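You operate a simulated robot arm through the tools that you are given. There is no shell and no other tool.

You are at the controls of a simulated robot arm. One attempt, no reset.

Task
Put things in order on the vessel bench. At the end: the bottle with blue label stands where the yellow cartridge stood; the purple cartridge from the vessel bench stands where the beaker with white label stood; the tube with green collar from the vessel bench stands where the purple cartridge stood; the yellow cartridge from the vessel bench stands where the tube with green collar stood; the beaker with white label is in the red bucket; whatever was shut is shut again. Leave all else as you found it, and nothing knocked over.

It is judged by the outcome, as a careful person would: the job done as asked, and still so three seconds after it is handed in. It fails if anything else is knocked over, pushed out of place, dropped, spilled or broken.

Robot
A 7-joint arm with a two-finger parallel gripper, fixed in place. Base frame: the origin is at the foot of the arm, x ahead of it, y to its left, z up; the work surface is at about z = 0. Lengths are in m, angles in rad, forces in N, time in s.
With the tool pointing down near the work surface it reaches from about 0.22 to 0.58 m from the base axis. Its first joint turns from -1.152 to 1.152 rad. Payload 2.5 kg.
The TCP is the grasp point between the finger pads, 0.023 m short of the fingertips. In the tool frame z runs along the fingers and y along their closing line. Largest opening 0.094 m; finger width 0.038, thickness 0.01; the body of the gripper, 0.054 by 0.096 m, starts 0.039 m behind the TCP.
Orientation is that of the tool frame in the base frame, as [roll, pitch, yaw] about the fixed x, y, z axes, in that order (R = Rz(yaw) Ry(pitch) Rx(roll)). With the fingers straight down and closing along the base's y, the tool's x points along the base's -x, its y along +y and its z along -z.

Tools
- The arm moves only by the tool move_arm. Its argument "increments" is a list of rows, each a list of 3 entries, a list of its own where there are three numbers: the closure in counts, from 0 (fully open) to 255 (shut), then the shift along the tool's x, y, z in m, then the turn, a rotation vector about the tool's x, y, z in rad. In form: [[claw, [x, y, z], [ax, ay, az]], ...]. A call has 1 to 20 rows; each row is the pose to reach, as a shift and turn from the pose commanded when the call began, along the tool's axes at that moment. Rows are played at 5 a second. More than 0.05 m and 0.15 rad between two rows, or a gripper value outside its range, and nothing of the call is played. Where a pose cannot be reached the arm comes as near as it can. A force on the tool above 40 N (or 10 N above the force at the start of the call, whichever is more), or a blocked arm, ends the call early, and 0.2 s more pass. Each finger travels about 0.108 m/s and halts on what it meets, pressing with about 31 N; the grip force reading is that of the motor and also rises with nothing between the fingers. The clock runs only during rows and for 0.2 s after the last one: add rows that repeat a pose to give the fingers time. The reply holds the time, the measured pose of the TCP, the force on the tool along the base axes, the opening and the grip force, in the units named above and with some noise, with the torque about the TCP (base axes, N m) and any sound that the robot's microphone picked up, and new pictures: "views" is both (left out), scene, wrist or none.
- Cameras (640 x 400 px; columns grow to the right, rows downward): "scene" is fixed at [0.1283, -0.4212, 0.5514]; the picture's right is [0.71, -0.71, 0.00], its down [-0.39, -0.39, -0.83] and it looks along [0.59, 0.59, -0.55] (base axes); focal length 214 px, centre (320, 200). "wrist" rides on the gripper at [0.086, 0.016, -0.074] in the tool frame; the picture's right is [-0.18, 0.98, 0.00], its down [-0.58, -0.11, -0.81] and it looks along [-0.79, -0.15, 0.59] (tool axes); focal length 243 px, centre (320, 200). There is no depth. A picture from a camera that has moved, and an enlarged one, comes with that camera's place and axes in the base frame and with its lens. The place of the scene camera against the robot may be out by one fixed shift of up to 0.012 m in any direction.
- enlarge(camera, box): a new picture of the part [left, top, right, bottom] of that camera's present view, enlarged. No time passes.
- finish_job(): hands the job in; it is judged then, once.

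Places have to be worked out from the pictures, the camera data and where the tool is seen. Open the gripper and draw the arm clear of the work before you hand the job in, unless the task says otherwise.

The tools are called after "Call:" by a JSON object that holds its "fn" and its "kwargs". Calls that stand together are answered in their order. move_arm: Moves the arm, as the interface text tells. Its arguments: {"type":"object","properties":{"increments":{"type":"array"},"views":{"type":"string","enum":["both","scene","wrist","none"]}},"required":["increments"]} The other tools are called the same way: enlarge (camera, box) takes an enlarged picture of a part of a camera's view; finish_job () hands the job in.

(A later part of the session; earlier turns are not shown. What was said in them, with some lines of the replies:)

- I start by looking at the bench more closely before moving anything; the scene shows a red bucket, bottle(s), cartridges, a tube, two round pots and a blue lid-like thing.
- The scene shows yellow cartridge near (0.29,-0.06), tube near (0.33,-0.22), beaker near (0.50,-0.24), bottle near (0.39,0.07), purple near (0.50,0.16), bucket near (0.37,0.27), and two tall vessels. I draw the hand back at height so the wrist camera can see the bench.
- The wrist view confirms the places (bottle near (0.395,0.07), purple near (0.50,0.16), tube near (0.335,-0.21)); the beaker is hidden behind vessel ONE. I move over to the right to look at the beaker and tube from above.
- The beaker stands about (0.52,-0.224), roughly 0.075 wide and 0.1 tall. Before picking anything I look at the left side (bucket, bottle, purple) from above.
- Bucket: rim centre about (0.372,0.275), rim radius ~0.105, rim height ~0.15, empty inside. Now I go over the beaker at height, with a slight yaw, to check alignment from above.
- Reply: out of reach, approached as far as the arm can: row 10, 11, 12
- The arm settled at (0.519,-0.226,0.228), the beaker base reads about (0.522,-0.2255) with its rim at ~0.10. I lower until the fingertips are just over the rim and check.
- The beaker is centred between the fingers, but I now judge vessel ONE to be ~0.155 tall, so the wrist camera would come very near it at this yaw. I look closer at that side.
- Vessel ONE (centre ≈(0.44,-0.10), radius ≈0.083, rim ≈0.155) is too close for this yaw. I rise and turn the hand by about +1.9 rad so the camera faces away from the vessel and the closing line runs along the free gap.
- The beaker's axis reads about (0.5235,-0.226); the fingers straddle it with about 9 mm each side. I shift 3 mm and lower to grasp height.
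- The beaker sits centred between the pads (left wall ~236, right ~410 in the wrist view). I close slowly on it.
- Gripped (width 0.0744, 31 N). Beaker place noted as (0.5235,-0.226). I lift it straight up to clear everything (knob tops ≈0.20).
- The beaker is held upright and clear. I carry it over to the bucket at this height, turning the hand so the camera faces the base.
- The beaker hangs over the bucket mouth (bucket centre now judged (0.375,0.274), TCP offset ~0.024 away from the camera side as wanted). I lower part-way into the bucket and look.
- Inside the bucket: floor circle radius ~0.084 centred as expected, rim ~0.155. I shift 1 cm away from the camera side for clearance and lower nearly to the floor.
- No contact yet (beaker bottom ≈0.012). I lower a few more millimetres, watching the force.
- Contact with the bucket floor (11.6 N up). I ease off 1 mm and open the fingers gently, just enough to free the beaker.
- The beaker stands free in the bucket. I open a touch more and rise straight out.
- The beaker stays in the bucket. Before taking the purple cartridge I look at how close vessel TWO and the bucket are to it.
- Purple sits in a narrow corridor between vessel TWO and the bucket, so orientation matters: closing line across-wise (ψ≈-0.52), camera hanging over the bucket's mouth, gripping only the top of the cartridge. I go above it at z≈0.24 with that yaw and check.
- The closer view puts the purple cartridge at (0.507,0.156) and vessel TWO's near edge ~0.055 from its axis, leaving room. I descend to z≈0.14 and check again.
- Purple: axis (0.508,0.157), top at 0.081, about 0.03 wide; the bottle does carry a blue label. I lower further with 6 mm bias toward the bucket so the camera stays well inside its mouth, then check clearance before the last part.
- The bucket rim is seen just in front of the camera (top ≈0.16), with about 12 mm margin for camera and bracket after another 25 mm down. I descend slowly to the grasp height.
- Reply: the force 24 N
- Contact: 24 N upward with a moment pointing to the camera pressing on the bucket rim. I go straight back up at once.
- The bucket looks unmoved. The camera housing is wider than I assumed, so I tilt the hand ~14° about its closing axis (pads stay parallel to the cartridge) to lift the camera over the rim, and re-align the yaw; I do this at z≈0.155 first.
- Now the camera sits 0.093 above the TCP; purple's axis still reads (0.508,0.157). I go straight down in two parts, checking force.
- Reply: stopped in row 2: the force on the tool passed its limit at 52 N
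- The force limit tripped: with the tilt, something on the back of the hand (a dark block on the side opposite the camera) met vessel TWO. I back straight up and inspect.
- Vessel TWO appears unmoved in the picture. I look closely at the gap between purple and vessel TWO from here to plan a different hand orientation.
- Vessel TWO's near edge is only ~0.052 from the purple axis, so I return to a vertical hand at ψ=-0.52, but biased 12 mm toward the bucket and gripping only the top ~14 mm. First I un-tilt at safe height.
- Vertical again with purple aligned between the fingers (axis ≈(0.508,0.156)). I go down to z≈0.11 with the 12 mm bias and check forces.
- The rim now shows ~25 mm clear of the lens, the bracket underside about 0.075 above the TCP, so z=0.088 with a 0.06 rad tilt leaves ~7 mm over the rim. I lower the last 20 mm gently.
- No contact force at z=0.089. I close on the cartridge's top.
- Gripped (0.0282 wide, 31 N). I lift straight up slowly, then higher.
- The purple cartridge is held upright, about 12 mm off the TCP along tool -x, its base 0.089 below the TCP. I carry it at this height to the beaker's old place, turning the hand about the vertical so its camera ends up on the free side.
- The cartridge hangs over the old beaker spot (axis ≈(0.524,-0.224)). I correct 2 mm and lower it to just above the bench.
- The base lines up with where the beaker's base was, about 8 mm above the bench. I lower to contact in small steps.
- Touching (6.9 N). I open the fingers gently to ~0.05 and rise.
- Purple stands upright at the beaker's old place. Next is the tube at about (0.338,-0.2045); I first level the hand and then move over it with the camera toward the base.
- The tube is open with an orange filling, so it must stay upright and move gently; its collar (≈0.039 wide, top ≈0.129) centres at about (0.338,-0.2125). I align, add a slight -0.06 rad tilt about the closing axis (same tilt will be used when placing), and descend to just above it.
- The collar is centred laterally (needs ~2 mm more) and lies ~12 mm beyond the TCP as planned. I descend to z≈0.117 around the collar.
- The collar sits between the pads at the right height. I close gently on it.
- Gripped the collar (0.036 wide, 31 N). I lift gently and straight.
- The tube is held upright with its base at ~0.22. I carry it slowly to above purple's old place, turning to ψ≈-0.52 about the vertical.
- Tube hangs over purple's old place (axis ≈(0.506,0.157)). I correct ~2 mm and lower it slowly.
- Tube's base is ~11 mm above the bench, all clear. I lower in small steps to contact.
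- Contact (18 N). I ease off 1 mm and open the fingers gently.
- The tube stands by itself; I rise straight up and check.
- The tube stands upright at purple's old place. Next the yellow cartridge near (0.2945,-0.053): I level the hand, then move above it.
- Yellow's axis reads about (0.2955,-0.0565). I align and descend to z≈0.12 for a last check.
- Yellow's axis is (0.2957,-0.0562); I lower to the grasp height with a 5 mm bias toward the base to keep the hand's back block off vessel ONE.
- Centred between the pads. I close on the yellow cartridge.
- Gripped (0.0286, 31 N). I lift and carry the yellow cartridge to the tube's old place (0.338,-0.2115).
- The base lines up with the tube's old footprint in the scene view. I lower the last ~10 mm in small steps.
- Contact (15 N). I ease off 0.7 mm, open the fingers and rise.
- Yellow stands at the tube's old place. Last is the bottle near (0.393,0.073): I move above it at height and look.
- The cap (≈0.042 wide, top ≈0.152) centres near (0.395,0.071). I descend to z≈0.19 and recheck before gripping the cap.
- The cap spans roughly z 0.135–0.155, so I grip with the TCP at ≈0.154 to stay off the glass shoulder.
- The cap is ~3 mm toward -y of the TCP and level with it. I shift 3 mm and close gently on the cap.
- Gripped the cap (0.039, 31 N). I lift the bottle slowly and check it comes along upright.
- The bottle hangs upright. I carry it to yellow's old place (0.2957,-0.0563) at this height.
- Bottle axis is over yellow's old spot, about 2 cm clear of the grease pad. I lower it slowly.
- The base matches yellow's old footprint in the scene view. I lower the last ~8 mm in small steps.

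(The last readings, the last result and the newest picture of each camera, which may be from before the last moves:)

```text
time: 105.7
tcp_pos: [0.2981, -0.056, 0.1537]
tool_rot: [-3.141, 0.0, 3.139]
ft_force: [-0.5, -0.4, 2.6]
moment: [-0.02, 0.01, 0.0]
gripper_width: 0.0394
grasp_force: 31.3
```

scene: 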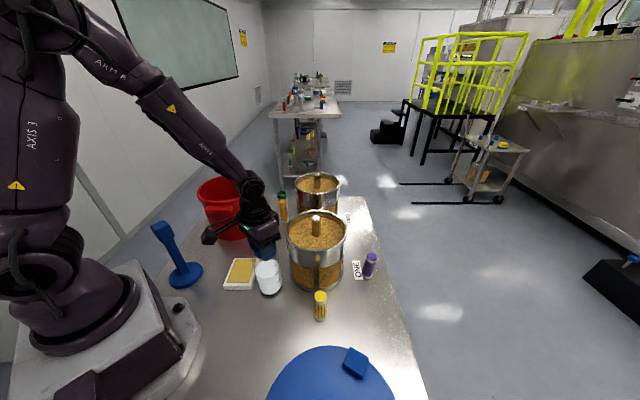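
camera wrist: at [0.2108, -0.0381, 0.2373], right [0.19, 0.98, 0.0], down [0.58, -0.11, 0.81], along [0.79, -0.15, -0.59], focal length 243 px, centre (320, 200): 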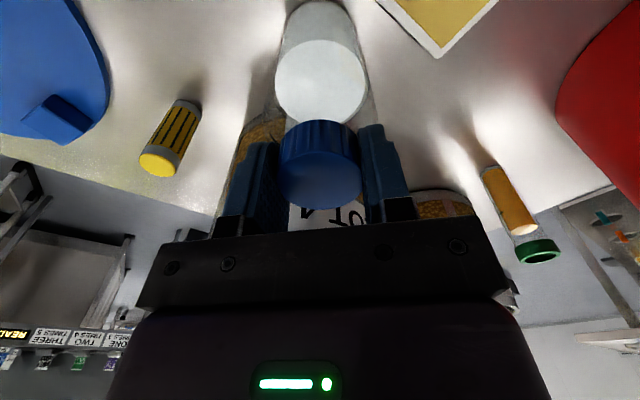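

Just touching (2.6 N up). I open slowly and rise clear.

Call:
{"fn": "move_arm", "kwargs": {"increments": [[164, [0, 0, 0.0004], [0, 0, 0]], [155, [0, 0, 0.0004], [0, 0, 0]], [148, [0, 0, 0.0004], [0, 0, 0]], [140, [0, 0, 0.0004], [0, 0, 0]], [128, [0, 0, 0.0004], [0, 0, 0]], [110, [0, 0, 0.0004], [0, 0, 0]], [90, [0, 0, 0.0], [0, 0, 0]], [80, [0, 0, 0], [0, 0, 0]], [80, [0, 0, -0.01], [0, 0, 0]], [80, [0, 0, -0.03], [0, 0, 0]], [80, [0, 0, -0.06], [0, 0, 0]], [80, [0, 0, -0.1], [0, 0, 0]], [80, [0, 0, -0.14], [0, 0, 0]], [80, [0, 0, -0.18], [0, 0, 0]], [60, [0, 0, -0.22], [0, 0, 0]], [40, [0, 0, -0.25], [0, 0, 0]], [40, [0, 0, -0.25], [0, 0, 0]]], "views": "both"}}

Call:
{"fn": "enlarge", "kwargs": {"camera": "scene", "box": [140, 160, 420, 335]}}

Call:
{"fn": "enlarge", "kwargs": {"camera": "wrist", "box": [220, 0, 460, 150]}}

```text
time: 109.3
tcp_pos: [0.3007, -0.0556, 0.4047]
tool_rot: [3.141, 0.0, 3.14]
ft_force: [0.5, 0.1, 0.4]
moment: [-0.02, -0.01, -0.02]
gripper_width: 0.0791
grasp_force: 0.1
camera wrist: at [0.2133, -0.0383, 0.4778], right [0.19, 0.98, 0.0], down [0.58, -0.11, 0.81], along [0.79, -0.15, -0.59], focal length 243 px, centre (320, 200)
```

scene: 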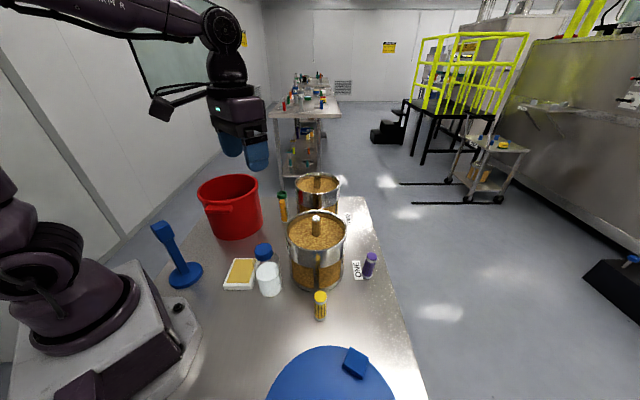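
wrist: 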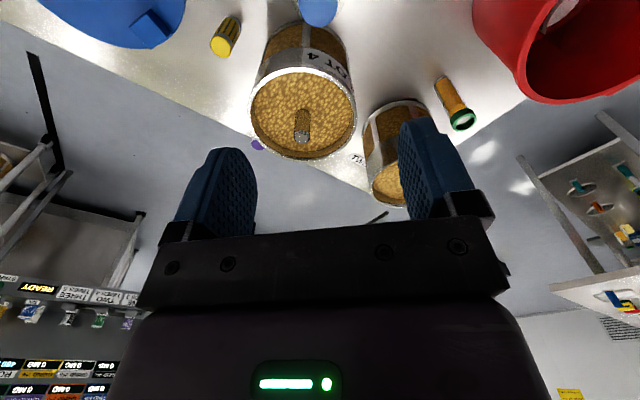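

```text
2.29 times, centred on (280, 248) of scene
camera zoom: at [0.1283, -0.4212, 0.5514], right [0.71, -0.71, 0.0], down [-0.39, -0.39, -0.83], along [0.59, 0.59, -0.55], focal length 490 px, centre (411, 91)
```

zoom: 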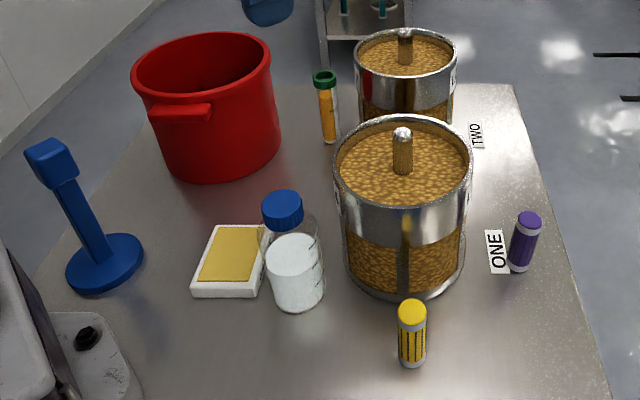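

```text
2.67 times, centred on (340, 75) of wrist
camera zoom: at [0.2133, -0.0383, 0.4778], right [0.19, 0.98, 0.0], down [0.58, -0.11, 0.81], along [0.79, -0.15, -0.59], focal length 647 px, centre (267, 533)
```

zoom: 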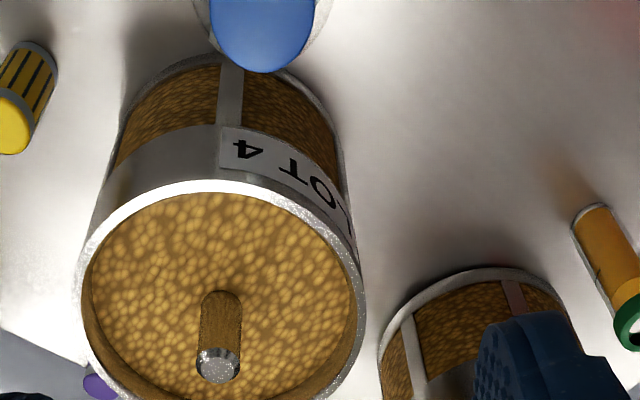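

Everything looks placed. I check the beaker inside the bucket and then open fully and draw the arm back up.

Call:
{"fn": "enlarge", "kwargs": {"camera": "wrist", "box": [460, 0, 640, 110]}}

Call:
{"fn": "move_arm", "kwargs": {"increments": [[20, [0.0, 0.03, -0.03], [0, 0, 0]], [0, [0.0, 0.06, -0.05], [0, 0, 0]], [0, [0.0, 0.1, -0.06], [0, 0, 0]], [0, [0.0, 0.14, -0.06], [0, 0, 0]], [0, [0.0, 0.18, -0.06], [0, 0, 0]], [0, [0.0, 0.2, -0.06], [0, 0, 0]], [0, [0.0, 0.2, -0.06], [0, 0, 0]]], "views": "both"}}

Call:
{"fn": "enlarge", "kwargs": {"camera": "wrist", "box": [220, 0, 560, 180]}}

```text
3.56 times, centred on (550, 55) of wrist
camera zoom: at [0.2133, -0.0383, 0.4778], right [0.19, 0.98, 0.0], down [0.58, -0.11, 0.81], along [0.79, -0.15, -0.59], focal length 863 px, centre (-498, 716)
```

zoom: 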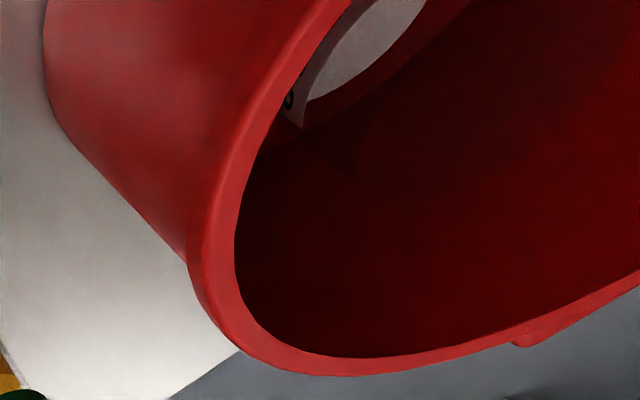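

```text
time: 110.9
tcp_pos: [0.2969, 0.1453, 0.464]
tool_rot: [3.141, 0.001, 3.14]
ft_force: [0.3, 0.3, -0.3]
moment: [0.03, 0.02, 0.02]
gripper_width: 0.094
grasp_force: 0.0
camera wrist: at [0.2104, 0.1623, 0.5379], right [0.19, 0.98, 0.0], down [0.58, -0.11, 0.81], along [0.79, -0.15, -0.59], focal length 243 px, centre (320, 200)
```

scene: 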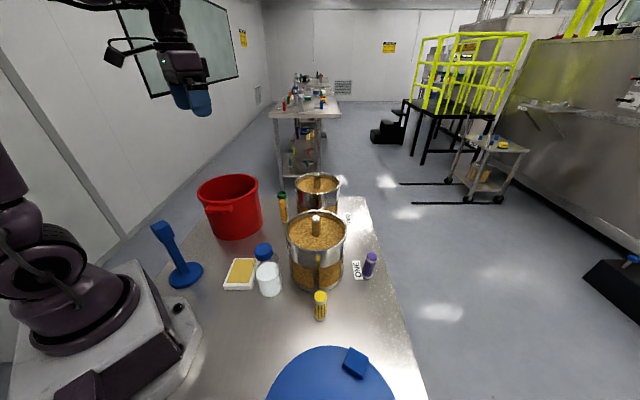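
wrist: 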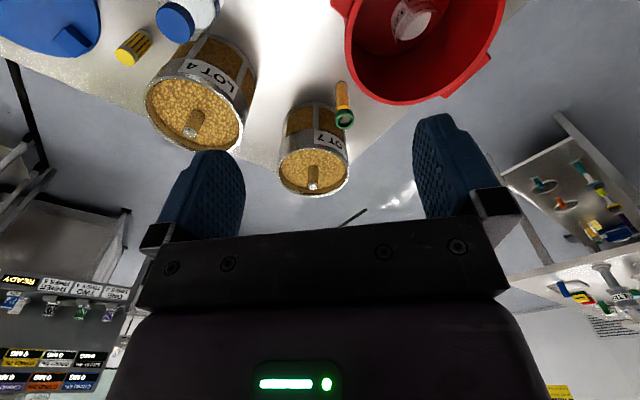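

```text
1.88 times, centred on (390, 90) of wrist
camera zoom: at [0.2104, 0.1623, 0.5379], right [0.19, 0.98, 0.0], down [0.58, -0.11, 0.81], along [0.79, -0.15, -0.59], focal length 457 px, centre (188, 407)
```

zoom: 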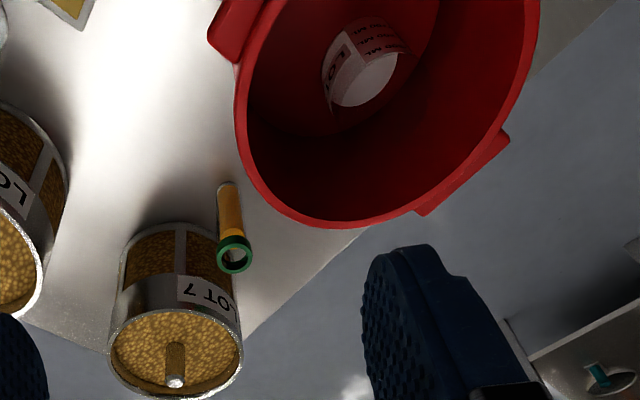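

I look more closely at the beaker in the bucket to be sure it is standing.

Call:
{"fn": "enlarge", "kwargs": {"camera": "wrist", "box": [370, 0, 460, 60]}}

Call:
{"fn": "enlarge", "kwargs": {"camera": "scene", "box": [190, 165, 270, 220]}}

```text
6.67 times, centred on (415, 30) of wrist
camera zoom: at [0.2104, 0.1623, 0.5379], right [0.19, 0.98, 0.0], down [0.58, -0.11, 0.81], along [0.79, -0.15, -0.59], focal length 1618 px, centre (-313, 1333)
```

zoom: 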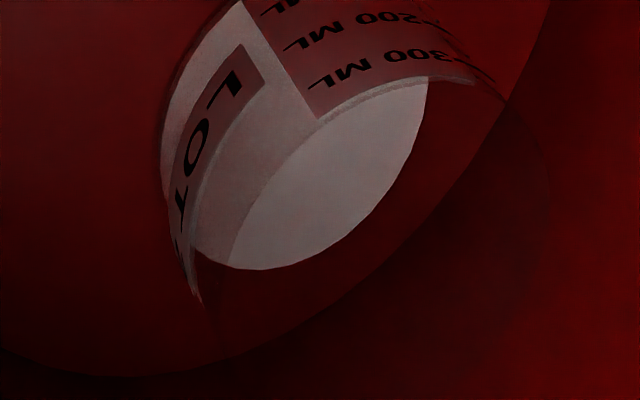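

```text
7.27 times, centred on (230, 192) of scene
camera zoom: at [0.1283, -0.4212, 0.5514], right [0.71, -0.71, 0.0], down [-0.39, -0.39, -0.83], along [0.59, 0.59, -0.55], focal length 1560 px, centre (974, 254)
```

zoom: 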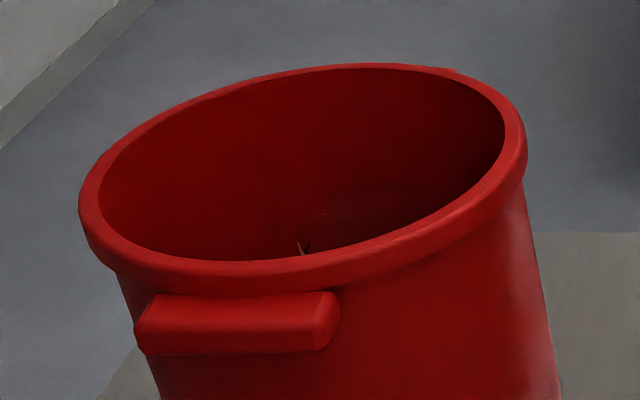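

Judging by the label and base, the beaker stands upright in the bucket. The bottle, both cartridges and the tube stand where they were asked for. The bucket, vessels and pad have not visibly moved, the bottle is still capped, and the gripper is open and clear. I hand the job in.

Call:
{"fn": "finish_job", "kwargs": {}}

```text
The job is handed in.
```

I've handed the job in. In the last camera pictures everything is where you asked:

| Item | Now stands |
|---|---|
| Beaker with white label | upright inside the red bucket |
| Purple cartridge | where the beaker stood |
| Tube with green collar | where the purple cartridge stood |
| Yellow cartridge | where the tube stood |
| Bottle with blue label | where the yellow cartridge stood |

The bottle stayed capped throughout, and nothing else had to be opened. The placements should be right to within a few millimetres, going by the pictures and arm readings.

**Contacts while reaching for the purple cartridge:** it stood in a tight gap between the bucket and vessel TWO, and my first two tries touched things.
- **Bucket:** the hand, most likely its camera or bracket, pressed on the bucket rim at about 24 N.
- **Vessel TWO:** the back of the hand most likely pressed on the vessel's rim. The arm stopped itself at 52 N.

I backed off at once each time. Compared with the first pictures, the bucket and both vessels show no movement, and I saw no spill or damage.

The gripper is open and the arm is raised clear of the bench.
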